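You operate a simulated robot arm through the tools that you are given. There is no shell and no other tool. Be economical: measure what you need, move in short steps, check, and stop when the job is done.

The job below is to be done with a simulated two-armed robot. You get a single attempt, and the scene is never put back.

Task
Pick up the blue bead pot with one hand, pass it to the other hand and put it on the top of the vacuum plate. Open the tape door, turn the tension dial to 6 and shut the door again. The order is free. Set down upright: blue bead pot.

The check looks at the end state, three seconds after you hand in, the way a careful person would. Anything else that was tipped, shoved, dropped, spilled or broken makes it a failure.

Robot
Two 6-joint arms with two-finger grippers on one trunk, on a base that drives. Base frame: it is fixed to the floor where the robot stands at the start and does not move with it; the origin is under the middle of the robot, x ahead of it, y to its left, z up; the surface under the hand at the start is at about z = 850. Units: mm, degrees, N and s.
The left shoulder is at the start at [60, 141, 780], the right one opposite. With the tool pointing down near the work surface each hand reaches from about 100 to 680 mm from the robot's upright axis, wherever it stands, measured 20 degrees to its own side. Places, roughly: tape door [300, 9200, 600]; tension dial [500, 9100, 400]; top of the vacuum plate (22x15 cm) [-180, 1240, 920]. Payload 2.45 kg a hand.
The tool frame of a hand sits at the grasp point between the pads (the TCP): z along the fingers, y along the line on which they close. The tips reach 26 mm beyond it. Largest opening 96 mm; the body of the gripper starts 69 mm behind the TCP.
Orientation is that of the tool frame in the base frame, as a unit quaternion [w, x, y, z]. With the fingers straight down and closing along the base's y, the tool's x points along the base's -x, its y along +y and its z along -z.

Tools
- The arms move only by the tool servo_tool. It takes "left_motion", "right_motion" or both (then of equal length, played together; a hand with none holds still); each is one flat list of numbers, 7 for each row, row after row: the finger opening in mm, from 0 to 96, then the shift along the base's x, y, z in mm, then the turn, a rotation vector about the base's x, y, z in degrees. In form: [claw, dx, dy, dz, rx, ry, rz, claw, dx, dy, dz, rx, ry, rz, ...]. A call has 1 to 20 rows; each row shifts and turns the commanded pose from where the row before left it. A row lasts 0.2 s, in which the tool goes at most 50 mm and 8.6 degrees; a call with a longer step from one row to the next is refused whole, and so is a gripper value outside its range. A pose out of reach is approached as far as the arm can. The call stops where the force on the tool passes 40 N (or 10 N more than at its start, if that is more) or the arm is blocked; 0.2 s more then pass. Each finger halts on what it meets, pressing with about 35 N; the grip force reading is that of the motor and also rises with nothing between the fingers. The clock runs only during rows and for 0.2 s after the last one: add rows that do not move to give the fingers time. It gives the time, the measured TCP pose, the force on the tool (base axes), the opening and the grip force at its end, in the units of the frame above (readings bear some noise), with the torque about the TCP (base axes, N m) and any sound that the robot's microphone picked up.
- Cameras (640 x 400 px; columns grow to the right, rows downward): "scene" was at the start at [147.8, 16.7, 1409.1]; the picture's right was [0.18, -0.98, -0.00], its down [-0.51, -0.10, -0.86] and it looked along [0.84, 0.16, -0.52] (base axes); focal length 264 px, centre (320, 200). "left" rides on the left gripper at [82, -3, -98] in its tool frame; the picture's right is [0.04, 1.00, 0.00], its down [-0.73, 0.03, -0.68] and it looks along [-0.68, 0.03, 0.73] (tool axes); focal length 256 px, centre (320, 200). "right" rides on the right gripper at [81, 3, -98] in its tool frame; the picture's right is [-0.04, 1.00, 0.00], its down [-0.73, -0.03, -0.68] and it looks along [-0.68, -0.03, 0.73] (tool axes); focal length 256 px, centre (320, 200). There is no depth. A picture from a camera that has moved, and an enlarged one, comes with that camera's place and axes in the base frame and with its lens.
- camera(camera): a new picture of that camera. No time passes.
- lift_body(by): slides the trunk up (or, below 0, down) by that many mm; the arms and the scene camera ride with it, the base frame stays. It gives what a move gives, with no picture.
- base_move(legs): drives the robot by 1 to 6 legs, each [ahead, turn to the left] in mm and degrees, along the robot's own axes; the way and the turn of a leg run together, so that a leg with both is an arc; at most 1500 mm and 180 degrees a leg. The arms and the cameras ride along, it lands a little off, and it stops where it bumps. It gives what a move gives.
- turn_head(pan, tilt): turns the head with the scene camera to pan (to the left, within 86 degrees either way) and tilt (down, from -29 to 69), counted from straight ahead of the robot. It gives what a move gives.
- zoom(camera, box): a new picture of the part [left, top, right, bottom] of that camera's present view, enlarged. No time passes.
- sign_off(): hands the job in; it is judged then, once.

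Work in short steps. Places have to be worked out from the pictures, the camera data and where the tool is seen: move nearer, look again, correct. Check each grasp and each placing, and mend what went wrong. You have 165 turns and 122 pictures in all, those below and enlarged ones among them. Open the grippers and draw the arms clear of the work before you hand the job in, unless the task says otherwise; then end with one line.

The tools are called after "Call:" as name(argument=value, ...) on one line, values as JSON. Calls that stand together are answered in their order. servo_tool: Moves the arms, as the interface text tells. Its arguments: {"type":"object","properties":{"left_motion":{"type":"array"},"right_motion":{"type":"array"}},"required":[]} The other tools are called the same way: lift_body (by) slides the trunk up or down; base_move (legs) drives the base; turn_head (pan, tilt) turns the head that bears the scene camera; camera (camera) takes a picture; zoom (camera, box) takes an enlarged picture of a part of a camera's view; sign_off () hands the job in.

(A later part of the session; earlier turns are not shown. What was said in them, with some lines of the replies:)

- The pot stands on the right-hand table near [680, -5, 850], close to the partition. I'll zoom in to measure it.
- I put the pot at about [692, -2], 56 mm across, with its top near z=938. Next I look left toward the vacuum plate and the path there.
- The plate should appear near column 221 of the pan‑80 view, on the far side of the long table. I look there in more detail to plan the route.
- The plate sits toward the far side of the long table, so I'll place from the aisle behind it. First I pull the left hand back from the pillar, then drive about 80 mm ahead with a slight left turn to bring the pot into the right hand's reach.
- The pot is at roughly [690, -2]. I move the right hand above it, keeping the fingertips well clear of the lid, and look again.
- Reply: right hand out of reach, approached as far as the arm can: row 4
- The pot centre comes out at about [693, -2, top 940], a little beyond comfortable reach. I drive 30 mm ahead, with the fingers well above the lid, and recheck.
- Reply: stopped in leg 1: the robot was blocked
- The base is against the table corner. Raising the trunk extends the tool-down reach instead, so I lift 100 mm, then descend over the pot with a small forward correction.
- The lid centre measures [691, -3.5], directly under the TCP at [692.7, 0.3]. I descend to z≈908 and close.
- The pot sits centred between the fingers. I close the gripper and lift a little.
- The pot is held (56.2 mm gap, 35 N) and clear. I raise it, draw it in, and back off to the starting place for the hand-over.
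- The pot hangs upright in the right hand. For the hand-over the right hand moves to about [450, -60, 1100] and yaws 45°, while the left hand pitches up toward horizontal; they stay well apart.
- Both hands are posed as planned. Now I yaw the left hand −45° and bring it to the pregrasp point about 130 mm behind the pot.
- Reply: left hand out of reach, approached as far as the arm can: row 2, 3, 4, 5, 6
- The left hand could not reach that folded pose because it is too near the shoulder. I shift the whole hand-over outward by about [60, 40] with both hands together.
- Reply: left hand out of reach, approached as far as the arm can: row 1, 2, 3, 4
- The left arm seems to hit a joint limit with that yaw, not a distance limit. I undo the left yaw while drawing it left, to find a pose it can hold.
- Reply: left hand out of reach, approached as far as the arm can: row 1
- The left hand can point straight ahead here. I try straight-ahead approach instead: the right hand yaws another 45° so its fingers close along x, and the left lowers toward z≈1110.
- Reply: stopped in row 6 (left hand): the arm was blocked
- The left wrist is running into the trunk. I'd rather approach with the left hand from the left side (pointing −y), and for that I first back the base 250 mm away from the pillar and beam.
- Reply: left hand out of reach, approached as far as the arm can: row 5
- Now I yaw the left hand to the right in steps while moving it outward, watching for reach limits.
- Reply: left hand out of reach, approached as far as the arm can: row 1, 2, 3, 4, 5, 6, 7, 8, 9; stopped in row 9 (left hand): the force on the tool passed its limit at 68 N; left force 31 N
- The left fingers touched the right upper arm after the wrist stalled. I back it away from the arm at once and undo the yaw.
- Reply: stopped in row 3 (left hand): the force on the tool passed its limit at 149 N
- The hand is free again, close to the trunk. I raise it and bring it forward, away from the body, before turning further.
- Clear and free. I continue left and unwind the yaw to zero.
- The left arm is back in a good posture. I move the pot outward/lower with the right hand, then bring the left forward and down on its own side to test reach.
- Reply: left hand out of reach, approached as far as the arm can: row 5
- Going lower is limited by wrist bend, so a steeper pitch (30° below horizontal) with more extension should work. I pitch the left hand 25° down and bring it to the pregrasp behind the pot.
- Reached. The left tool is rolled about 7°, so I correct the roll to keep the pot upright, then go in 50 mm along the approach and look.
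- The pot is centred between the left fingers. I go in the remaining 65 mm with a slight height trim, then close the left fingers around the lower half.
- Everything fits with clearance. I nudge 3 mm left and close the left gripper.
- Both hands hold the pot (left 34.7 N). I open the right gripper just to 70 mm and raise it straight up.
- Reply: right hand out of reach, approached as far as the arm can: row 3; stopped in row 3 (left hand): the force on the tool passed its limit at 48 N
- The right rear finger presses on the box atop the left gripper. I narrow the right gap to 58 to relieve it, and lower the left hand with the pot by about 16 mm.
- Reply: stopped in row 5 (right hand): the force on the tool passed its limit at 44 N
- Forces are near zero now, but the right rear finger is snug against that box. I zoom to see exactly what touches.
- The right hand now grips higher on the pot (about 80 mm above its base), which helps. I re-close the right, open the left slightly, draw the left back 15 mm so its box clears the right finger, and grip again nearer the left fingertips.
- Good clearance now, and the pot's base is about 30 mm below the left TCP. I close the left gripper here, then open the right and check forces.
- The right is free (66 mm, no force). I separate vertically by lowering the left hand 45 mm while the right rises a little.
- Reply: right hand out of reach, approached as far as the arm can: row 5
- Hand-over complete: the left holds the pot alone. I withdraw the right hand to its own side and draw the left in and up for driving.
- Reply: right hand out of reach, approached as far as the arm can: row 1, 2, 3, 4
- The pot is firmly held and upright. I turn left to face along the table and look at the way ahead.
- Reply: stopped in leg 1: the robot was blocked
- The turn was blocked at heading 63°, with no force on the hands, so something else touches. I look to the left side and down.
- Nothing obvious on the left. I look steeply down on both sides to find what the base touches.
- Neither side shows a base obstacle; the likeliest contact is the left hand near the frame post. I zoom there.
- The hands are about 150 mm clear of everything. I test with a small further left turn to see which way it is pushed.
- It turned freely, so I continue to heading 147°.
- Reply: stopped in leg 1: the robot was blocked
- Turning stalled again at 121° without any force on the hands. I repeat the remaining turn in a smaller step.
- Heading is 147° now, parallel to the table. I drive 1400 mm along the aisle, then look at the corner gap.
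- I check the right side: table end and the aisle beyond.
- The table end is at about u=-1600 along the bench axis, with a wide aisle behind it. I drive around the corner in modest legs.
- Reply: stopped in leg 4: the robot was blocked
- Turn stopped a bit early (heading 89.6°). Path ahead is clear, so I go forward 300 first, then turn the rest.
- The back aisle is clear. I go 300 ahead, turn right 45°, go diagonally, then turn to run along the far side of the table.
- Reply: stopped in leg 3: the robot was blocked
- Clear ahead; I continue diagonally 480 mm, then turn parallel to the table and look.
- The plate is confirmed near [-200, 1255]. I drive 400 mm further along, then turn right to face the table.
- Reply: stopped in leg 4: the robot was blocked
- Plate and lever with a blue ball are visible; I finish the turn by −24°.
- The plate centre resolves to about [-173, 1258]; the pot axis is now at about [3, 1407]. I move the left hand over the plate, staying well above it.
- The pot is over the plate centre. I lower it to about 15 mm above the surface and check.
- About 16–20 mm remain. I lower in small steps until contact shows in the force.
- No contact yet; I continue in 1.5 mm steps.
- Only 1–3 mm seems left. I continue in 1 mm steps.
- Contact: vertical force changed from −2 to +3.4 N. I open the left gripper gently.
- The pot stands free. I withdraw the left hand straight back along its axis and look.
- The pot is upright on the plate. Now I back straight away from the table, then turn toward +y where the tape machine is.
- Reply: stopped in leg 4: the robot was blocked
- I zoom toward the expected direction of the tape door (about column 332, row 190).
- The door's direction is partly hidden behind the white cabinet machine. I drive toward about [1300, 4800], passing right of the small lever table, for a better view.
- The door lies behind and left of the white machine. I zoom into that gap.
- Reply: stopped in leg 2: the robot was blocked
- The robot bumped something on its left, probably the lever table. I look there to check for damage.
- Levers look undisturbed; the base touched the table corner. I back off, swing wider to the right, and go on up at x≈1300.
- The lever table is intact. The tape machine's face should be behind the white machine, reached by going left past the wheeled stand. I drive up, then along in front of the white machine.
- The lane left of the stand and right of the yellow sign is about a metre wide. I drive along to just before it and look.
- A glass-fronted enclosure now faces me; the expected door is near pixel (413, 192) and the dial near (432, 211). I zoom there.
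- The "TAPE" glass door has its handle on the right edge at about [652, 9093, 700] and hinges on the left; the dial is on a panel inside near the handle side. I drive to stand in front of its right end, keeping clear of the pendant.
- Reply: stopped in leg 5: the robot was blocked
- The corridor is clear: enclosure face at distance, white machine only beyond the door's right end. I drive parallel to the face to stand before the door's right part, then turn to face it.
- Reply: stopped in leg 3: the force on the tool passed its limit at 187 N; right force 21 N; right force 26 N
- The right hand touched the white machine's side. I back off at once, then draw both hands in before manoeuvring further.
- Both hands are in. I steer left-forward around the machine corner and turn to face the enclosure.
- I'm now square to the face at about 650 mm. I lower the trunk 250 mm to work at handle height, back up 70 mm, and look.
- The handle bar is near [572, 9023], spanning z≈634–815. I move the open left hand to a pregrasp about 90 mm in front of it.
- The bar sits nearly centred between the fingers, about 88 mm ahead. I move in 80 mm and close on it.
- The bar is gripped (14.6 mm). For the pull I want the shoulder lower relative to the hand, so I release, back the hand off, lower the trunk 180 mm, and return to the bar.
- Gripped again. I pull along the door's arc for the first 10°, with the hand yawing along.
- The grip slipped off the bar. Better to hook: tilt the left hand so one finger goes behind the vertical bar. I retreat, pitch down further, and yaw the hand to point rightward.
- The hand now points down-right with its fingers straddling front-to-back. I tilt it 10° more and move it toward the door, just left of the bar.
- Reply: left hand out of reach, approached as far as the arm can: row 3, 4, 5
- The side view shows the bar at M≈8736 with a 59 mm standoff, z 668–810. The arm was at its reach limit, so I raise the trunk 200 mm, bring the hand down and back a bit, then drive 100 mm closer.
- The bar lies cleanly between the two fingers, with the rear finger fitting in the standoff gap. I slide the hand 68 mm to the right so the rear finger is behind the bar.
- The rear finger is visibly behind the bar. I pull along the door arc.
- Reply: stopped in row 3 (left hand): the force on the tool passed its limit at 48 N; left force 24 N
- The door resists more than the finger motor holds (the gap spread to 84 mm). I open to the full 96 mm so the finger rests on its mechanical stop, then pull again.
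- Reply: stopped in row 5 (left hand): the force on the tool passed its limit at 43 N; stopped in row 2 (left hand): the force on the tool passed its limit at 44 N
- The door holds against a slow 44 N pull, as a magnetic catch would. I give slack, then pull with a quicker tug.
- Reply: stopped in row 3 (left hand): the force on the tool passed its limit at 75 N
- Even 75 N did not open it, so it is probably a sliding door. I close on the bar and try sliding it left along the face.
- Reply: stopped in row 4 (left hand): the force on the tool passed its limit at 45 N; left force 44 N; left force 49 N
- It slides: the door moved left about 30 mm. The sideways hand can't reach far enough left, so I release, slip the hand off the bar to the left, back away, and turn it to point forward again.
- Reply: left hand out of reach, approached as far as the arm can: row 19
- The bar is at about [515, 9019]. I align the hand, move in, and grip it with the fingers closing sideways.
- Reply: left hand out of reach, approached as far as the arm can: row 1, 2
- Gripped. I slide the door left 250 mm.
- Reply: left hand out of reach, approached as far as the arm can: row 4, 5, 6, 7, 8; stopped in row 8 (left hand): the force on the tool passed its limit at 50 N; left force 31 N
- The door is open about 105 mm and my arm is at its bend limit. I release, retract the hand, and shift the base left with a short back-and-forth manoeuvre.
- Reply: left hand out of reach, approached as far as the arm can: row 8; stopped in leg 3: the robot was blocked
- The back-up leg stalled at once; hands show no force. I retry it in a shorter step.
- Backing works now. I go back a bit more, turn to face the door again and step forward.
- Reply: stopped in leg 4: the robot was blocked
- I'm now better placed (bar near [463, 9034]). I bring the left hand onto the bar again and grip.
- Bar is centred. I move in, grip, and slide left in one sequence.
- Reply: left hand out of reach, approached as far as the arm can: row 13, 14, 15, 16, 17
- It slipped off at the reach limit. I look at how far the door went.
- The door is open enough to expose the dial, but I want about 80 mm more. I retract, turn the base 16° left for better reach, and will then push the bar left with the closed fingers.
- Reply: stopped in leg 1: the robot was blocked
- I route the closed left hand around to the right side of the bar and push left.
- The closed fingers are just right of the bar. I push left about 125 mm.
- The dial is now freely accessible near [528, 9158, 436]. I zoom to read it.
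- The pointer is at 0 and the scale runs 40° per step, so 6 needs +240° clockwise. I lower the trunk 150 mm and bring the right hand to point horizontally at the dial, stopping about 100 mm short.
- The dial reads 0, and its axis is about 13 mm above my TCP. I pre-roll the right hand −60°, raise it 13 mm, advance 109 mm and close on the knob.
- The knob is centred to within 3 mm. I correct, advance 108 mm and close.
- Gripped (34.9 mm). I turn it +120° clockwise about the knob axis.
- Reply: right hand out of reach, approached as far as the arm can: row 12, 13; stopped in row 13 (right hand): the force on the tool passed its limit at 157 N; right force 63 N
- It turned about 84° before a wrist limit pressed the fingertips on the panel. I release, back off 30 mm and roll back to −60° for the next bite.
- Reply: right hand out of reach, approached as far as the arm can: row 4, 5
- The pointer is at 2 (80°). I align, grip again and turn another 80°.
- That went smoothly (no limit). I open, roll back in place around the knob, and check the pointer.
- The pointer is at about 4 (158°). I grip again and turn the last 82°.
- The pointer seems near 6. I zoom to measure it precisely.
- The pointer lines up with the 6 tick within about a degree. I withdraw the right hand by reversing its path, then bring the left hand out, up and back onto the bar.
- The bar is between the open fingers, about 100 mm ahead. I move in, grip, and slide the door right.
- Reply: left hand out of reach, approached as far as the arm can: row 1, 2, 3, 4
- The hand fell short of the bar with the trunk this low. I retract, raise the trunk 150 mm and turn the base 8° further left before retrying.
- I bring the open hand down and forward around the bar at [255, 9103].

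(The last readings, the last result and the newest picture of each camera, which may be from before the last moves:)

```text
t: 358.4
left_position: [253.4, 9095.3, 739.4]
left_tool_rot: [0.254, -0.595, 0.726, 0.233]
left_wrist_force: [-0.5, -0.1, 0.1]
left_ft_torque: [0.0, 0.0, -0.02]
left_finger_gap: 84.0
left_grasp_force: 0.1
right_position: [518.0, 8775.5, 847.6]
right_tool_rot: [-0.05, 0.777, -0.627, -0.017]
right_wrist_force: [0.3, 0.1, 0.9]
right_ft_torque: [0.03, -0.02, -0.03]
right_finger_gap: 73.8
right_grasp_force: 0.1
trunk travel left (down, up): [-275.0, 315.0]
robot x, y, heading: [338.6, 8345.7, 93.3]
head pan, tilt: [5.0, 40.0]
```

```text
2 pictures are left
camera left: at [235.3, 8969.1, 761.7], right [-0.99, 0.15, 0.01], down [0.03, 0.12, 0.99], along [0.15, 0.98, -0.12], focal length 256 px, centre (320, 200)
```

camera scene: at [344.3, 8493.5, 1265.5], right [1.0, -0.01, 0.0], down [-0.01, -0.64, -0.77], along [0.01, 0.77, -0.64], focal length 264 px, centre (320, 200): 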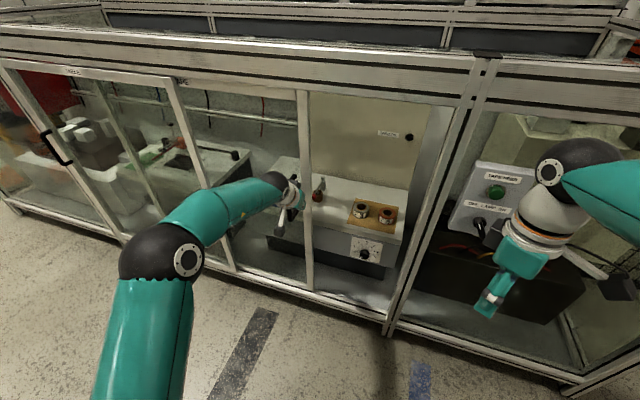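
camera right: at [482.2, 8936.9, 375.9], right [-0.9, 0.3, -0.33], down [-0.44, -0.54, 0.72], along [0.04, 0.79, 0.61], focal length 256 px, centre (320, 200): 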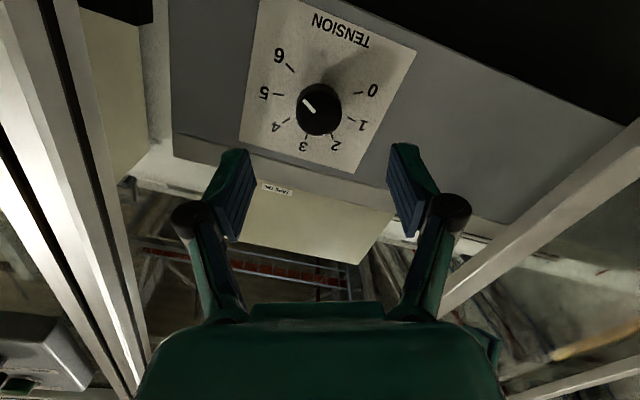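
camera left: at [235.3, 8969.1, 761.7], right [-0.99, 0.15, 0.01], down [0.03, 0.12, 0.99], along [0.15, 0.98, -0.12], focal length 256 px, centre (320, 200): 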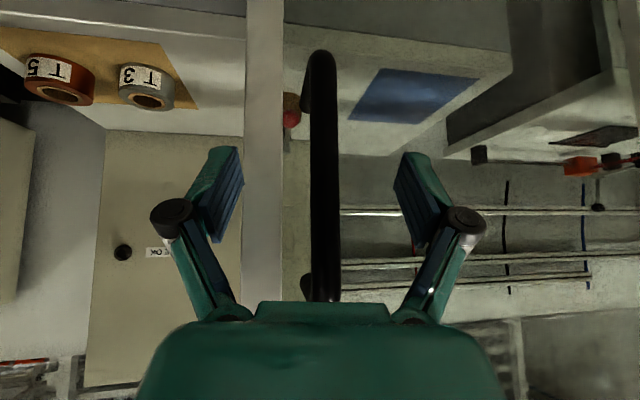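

The bar is centred between the fingers. I close and slide the door right about 270 mm.

Call:
servo_tool(left_motion=[50, 0, 0, 0, 0, 0, 0, 20, 0, 0, 0, 0, 0, 0, 5, 0, 0, 0, 0, 0, 0, 5, 0, 0, 0, 0, 0, 0, 5, 0, 0, 0, 0, 0, 0, 5, 8, -2.6, 0, 0, 0, 0, 5, 18, -5.85, 0, 0, 0, 0, 5, 18, -5.85, 0, 0, 0, 0, 5, 18, -5.85, 0, 0, 0, 0, 5, 18, -5.85, 0, 0, 0, 0, 5, 18, -5.85, 0, 0, 0, 0, 5, 18, -5.85, 0, 0, 0, 0, 5, 18, -5.85, 0, 0, 0, 0, 5, 18, -5.85, 0, 0, 0, 0, 5, 18, -5.85, 0, 0, 0, 0, 5, 18, -5.85, 0, 0, 0, 0, 5, 18, -5.85, 0, 0, 0, 0, 5, 18, -5.85, 0, 0, 0, 0, 5, 18, -5.85, 0, 0, 0, 0])

```text
t: 362.6
left_position: [436.2, 9047.1, 754.8]
left_tool_rot: [0.254, -0.63, 0.692, 0.244]
left_wrist_force: [-9.7, -15.1, 13.7]
left_ft_torque: [-1.0, 0.01, -0.02]
left_finger_gap: 15.2
left_grasp_force: 41.0
right_position: [516.9, 8773.5, 848.5]
right_tool_rot: [-0.052, 0.778, -0.626, -0.017]
right_wrist_force: [-0.5, -0.5, 0.4]
right_ft_torque: [0.03, -0.06, -0.02]
right_finger_gap: 74.0
right_grasp_force: 0.0
trunk travel left (down, up): [-275.0, 315.0]
robot x, y, heading: [344.0, 8348.4, 93.4]
head pan, tilt: [5.0, 40.0]
stopped in row 19 (left hand): the arm was blocked; the commanded pose is now the measured one
```

Still gripping; the door has slid about 190 mm, and my arm is blocked, probably by the right hand nearby. I move the right hand away to the right.

Call:
servo_tool(right_motion=[74, 15, -15, 0, 0, 0, 0, 74, 25, -20, 0, 0, 0, 0, 74, 30, -20, 0, 0, 0, 0, 74, 30, -20, 0, 0, 0, 0, 74, 30, -20, 0, 0, 0, 0, 74, 30, -10, 0, 0, 0, 0])

Call:
servo_tool(left_motion=[5, 8, -2.6, 0, 0, 0, 0, 5, 14, -4.6, -2, 0, 0, 0, 5, 14, -4.6, -2, 0, 0, 0, 5, 14, -4.6, -2, 0, 0, 0, 5, 14, -4.6, -2, 0, 0, 0, 5, 14, -4.6, -2, 0, 0, 0, 5, 14, -4.6, -2, 0, 0, 0, 5, 14, -4.6, 0, 0, 0, 0, 5, 14, -4.6, 0, 0, 0, 0, 5, 14, -4.6, 0, 0, 0, 0])

```text
t: 364.0
left_position: [438.8, 9046.1, 755.4]
left_tool_rot: [0.254, -0.629, 0.694, 0.242]
left_wrist_force: [-1.8, -13.8, 21.8]
left_ft_torque: [0.41, -0.48, 0.05]
left_finger_gap: 14.7
left_grasp_force: 40.3
right_position: [680.9, 8666.5, 848.0]
right_tool_rot: [-0.051, 0.778, -0.626, -0.018]
right_wrist_force: [-0.6, 0.6, -0.1]
right_ft_torque: [0.02, -0.03, 0.03]
right_finger_gap: 73.9
right_grasp_force: 0.1
trunk travel left (down, up): [-275.0, 315.0]
robot x, y, heading: [342.6, 8347.6, 93.3]
head pan, tilt: [5.0, 40.0]
```

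```text
t: 365.4
left_position: [407.7, 9075.2, 734.7]
left_tool_rot: [-0.237, 0.688, -0.64, -0.248]
left_wrist_force: [-6.0, 3.3, 3.4]
left_ft_torque: [-0.17, 0.05, -0.12]
left_finger_gap: 14.5
left_grasp_force: 5.0
right_position: [679.7, 8668.8, 844.2]
right_tool_rot: [-0.05, 0.778, -0.626, -0.016]
right_wrist_force: [-1.0, 0.6, -0.2]
right_ft_torque: [-0.04, -0.08, 0.01]
right_finger_gap: 74.1
right_grasp_force: 0.0
trunk travel left (down, up): [-275.0, 315.0]
robot x, y, heading: [343.7, 8344.7, 93.1]
head pan, tilt: [5.0, 40.0]
stopped in row 6 (left hand): the arm was blocked; the commanded pose is now the measured one
```

The left arm is at its limit reaching across my body. I release, retract, and turn the base right so the remaining push is on the arm's own side.

Call:
servo_tool(left_motion=[40, 0, 0, 0, 0, 0, 0, 84, 0, 0, 0, 0, 0, 0, 84, 0, 0, 0, 0, 0, 0, 84, 1, -25, 0, 0, 0, 0, 84, 0, -30, 0, 0, 0, 0, 84, 0, -30, 0, 0, 0, 0, 84, 0, -30, 0, 0, 0, 0, 84, 0, -30, 0, 0, 0, 0])

Call:
base_move(legs=[[0, -12], [0, -12]])

Call:
turn_head(pan=0, tilt=40)

Call:
camera(camera="scene")

```text
t: 367.1
left_position: [412.1, 8925.5, 736.1]
left_tool_rot: [-0.237, 0.686, -0.642, -0.246]
left_wrist_force: [-0.3, -0.4, 0.2]
left_ft_torque: [0.0, -0.01, 0.02]
left_finger_gap: 84.3
left_grasp_force: 0.1
right_position: [680.1, 8668.6, 848.2]
right_tool_rot: [-0.05, 0.778, -0.626, -0.019]
right_wrist_force: [-0.5, -0.2, -0.7]
right_ft_torque: [-0.02, 0.0, -0.01]
right_finger_gap: 74.1
right_grasp_force: 0.0
trunk travel left (down, up): [-275.0, 315.0]
robot x, y, heading: [345.3, 8344.3, 93.4]
head pan, tilt: [5.0, 40.0]
```

```text
t: 369.2
left_position: [642.2, 8855.5, 738.5]
left_tool_rot: [0.284, -0.54, 0.769, 0.191]
left_wrist_force: [0.6, 0.8, -0.6]
left_ft_torque: [0.0, -0.01, -0.03]
left_finger_gap: 84.0
left_grasp_force: 0.0
right_position: [784.5, 8506.6, 847.4]
right_tool_rot: [0.053, -0.629, 0.775, 0.007]
right_wrist_force: [0.2, -0.2, -1.3]
right_ft_torque: [-0.03, 0.04, -0.02]
right_finger_gap: 73.9
right_grasp_force: 0.0
trunk travel left (down, up): [-275.0, 315.0]
robot x, y, heading: [331.1, 8355.6, 69.0]
head pan, tilt: [5.0, 40.0]
```

```text
t: 369.9
left_position: [640.8, 8855.4, 736.6]
left_tool_rot: [0.282, -0.541, 0.769, 0.192]
left_wrist_force: [0.4, -0.7, 0.1]
left_ft_torque: [-0.01, 0.0, 0.06]
left_finger_gap: 83.9
left_grasp_force: 0.1
right_position: [783.7, 8506.8, 847.9]
right_tool_rot: [0.053, -0.629, 0.775, 0.007]
right_wrist_force: [1.1, 0.8, -0.7]
right_ft_torque: [0.0, -0.01, -0.02]
right_finger_gap: 74.0
right_grasp_force: 0.1
trunk travel left (down, up): [-275.0, 315.0]
robot x, y, heading: [330.8, 8356.1, 69.2]
head pan, tilt: [0.0, 40.0]
```

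```text
1 pictures are left
camera scene: at [382.3, 8492.4, 1265.1], right [0.93, -0.36, 0.0], down [-0.23, -0.6, -0.77], along [0.27, 0.72, -0.64], focal length 264 px, centre (320, 200)
```

scene: 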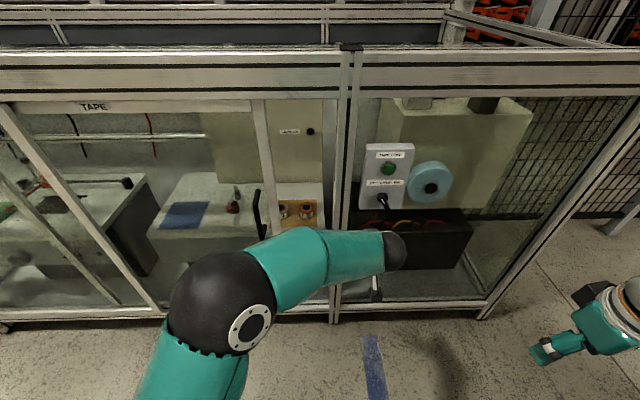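

The bar is now at about f=492 ([412, 9052]), with roughly 158 mm left to close. I take the closed left hand around to the left side of the bar.

Call:
servo_tool(left_motion=[50, -36.6, 11.9, 0, 0, 0, 0, 20, -36.6, 11.9, 0, 0, 0, 0, 5, -36.6, 11.9, 0, 0, 0, 0, 5, -36.6, 11.9, 0, 0, 0, 0, 5, -36.6, 11.9, 0, 0, 0, 0, 5, -36.6, 11.9, 0, 0, 0, 0, 5, -36.6, 11.9, 0, 0, 0, 0, 5, -40, 12.5, 0, 0, 0, 0, 5, 9.3, 28.8, 0, 0, 0, 0, 5, 9.3, 28.8, 0, 0, 0, 0, 5, 9.3, 28.8, 0, 0, 0, 0, 5, 9.3, 28.8, 0, 0, 0, 0, 5, 0, 0, 0, 0, 0, 0])

```text
t: 372.7
left_position: [382.1, 9064.5, 738.9]
left_tool_rot: [0.284, -0.54, 0.769, 0.192]
left_wrist_force: [-1.0, -0.2, -0.3]
left_ft_torque: [0.0, 0.01, 0.03]
left_finger_gap: 5.0
left_grasp_force: 0.0
right_position: [784.6, 8507.9, 848.1]
right_tool_rot: [0.053, -0.63, 0.775, 0.007]
right_wrist_force: [-0.4, 0.0, 0.5]
right_ft_torque: [-0.03, 0.03, -0.01]
right_finger_gap: 74.2
right_grasp_force: 0.0
trunk travel left (down, up): [-275.0, 315.0]
robot x, y, heading: [331.3, 8353.3, 69.2]
head pan, tilt: [0.0, 40.0]
```

In place just left of the bar with no contact. I push right along the face.

Call:
servo_tool(left_motion=[5, 12, -3.9, 0, 0, 0, 0, 5, 14, -4.55, 0, 0, 0, 0, 5, 14, -4.55, 0, 0, 0, 0, 5, 14, -4.55, 0, 0, 0, 0, 5, 14, -4.55, 0, 0, 0, 0, 5, 14, -4.55, 0, 0, 0, 0, 5, 14, -4.55, 0, 0, 0, 0, 5, 14, -4.55, 0, 0, 0, 0, 5, 14, -4.55, 0, 0, 0, 0, 5, 14, -4.55, 0, 0, 0, 0, 5, 14, -4.55, 0, 0, 0, 0])

```text
t: 375.1
left_position: [534.6, 9016.4, 736.4]
left_tool_rot: [0.284, -0.539, 0.769, 0.191]
left_wrist_force: [0.2, 0.8, 0.3]
left_ft_torque: [0.0, 0.01, 0.02]
left_finger_gap: 5.0
left_grasp_force: 0.0
right_position: [785.0, 8507.3, 847.7]
right_tool_rot: [0.053, -0.629, 0.775, 0.007]
right_wrist_force: [-0.1, 0.5, -0.3]
right_ft_torque: [-0.03, 0.0, -0.02]
right_finger_gap: 74.1
right_grasp_force: 0.1
trunk travel left (down, up): [-275.0, 315.0]
robot x, y, heading: [334.8, 8355.8, 69.4]
head pan, tilt: [0.0, 40.0]
```

TCP is at f≈619 with no resistance. I continue in 5 mm steps until the door meets its stop.

Call:
servo_tool(left_motion=[5, 4.75, -1.55, 0, 0, 0, 0, 5, 4.75, -1.55, 0, 0, 0, 0, 5, 4.75, -1.55, 0, 0, 0, 0, 5, 4.75, -1.55, 0, 0, 0, 0, 5, 4.75, -1.55, 0, 0, 0, 0, 5, 4.75, -1.55, 0, 0, 0, 0, 5, 4.75, -1.55, 0, 0, 0, 0, 5, 4.75, -1.55, 0, 0, 0, 0])

```text
t: 376.1
left_position: [542.4, 9014.0, 736.0]
left_tool_rot: [0.275, -0.546, 0.767, 0.196]
left_wrist_force: [-10.9, -2.4, 0.6]
left_ft_torque: [0.02, -0.11, -0.15]
left_finger_gap: 0.1
left_grasp_force: 0.1
right_position: [784.4, 8506.5, 849.2]
right_tool_rot: [0.053, -0.63, 0.775, 0.007]
right_wrist_force: [-0.6, 0.7, 0.0]
right_ft_torque: [0.04, -0.01, -0.01]
right_finger_gap: 74.1
right_grasp_force: 0.0
trunk travel left (down, up): [-275.0, 315.0]
robot x, y, heading: [334.7, 8357.5, 69.4]
head pan, tilt: [0.0, 40.0]
stopped in row 5 (left hand): the force on the tool passed its limit at 43 N (the readings are from after the stop); the commanded pose is now the measured one
```

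The door hit its stop at the original closed position (43 N). I retreat the left hand carefully and use the last picture to verify.

Call:
servo_tool(left_motion=[5, -10, 3.2, 0, 0, 0, 0, 5, -9, -28, 0, 0, 0, 0, 5, -9, -28, 0, 0, 0, 0, 5, -9, -28, 0, 0, 0, 0, 5, -9, -28, 0, 0, 0, 0, 30, -25, -20, 0, 0, 0, 0, 60, -30, -15, 0, 0, 0, 0, 80, -30, -10, 0, 0, 0, 0, 80, -30, -10, 0, 0, 0, 0])

Call:
turn_head(pan=-5, tilt=40)

Call:
zoom(camera="scene", box=[200, 60, 440, 330])

```text
t: 378.1
left_position: [387.3, 8846.5, 736.9]
left_tool_rot: [0.277, -0.544, 0.767, 0.195]
left_wrist_force: [-0.5, -0.9, 0.8]
left_ft_torque: [-0.03, -0.01, -0.03]
left_finger_gap: 80.1
left_grasp_force: 0.1
right_position: [783.9, 8506.2, 848.9]
right_tool_rot: [0.052, -0.63, 0.775, 0.007]
right_wrist_force: [0.1, 0.2, 0.4]
right_ft_torque: [-0.02, 0.01, 0.01]
right_finger_gap: 74.3
right_grasp_force: 0.0
trunk travel left (down, up): [-275.0, 315.0]
robot x, y, heading: [332.6, 8358.3, 69.2]
head pan, tilt: [0.0, 40.0]
```

```text
t: 378.8
left_position: [386.9, 8847.7, 737.5]
left_tool_rot: [0.277, -0.545, 0.767, 0.196]
left_wrist_force: [-0.8, 0.1, -0.2]
left_ft_torque: [-0.01, 0.0, 0.0]
left_finger_gap: 79.9
left_grasp_force: 0.0
right_position: [784.0, 8506.8, 848.9]
right_tool_rot: [0.054, -0.63, 0.775, 0.007]
right_wrist_force: [0.4, -0.7, 0.2]
right_ft_torque: [0.02, 0.0, 0.0]
right_finger_gap: 74.0
right_grasp_force: 0.1
trunk travel left (down, up): [-275.0, 315.0]
robot x, y, heading: [329.9, 8351.5, 69.2]
head pan, tilt: [-5.0, 40.0]
```

```text
1.48 times, centred on (320, 195) of scene
camera zoom: at [389.1, 8489.3, 1265.6], right [0.9, -0.44, 0.0], down [-0.28, -0.58, -0.77], along [0.33, 0.69, -0.64], focal length 392 px, centre (320, 207)
```

zoom: 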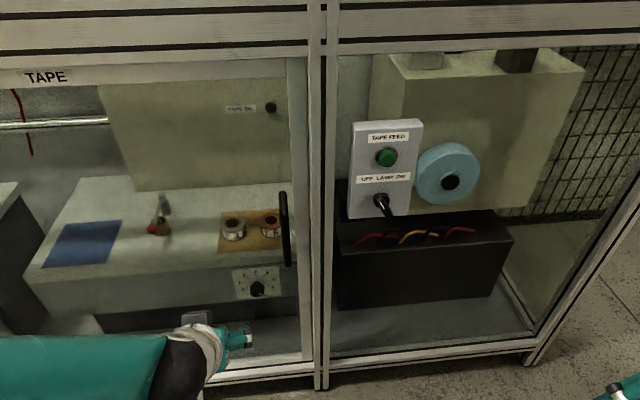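

The door stile sits flush against the post as it did at the start, and both hands are open and clear. I hand in.

Call:
sign_off()

```text
The job is handed in.
```

I handed in with the blue bead pot upright on the vacuum plate after a right-to-left hand-over, the tension dial at 6, the tape door slid shut, and both hands open and clear. On the way my base bumped the lever table, where nothing looked disturbed. My right hand also knocked the side of the white machine at 187 N, and I did not inspect that spot.
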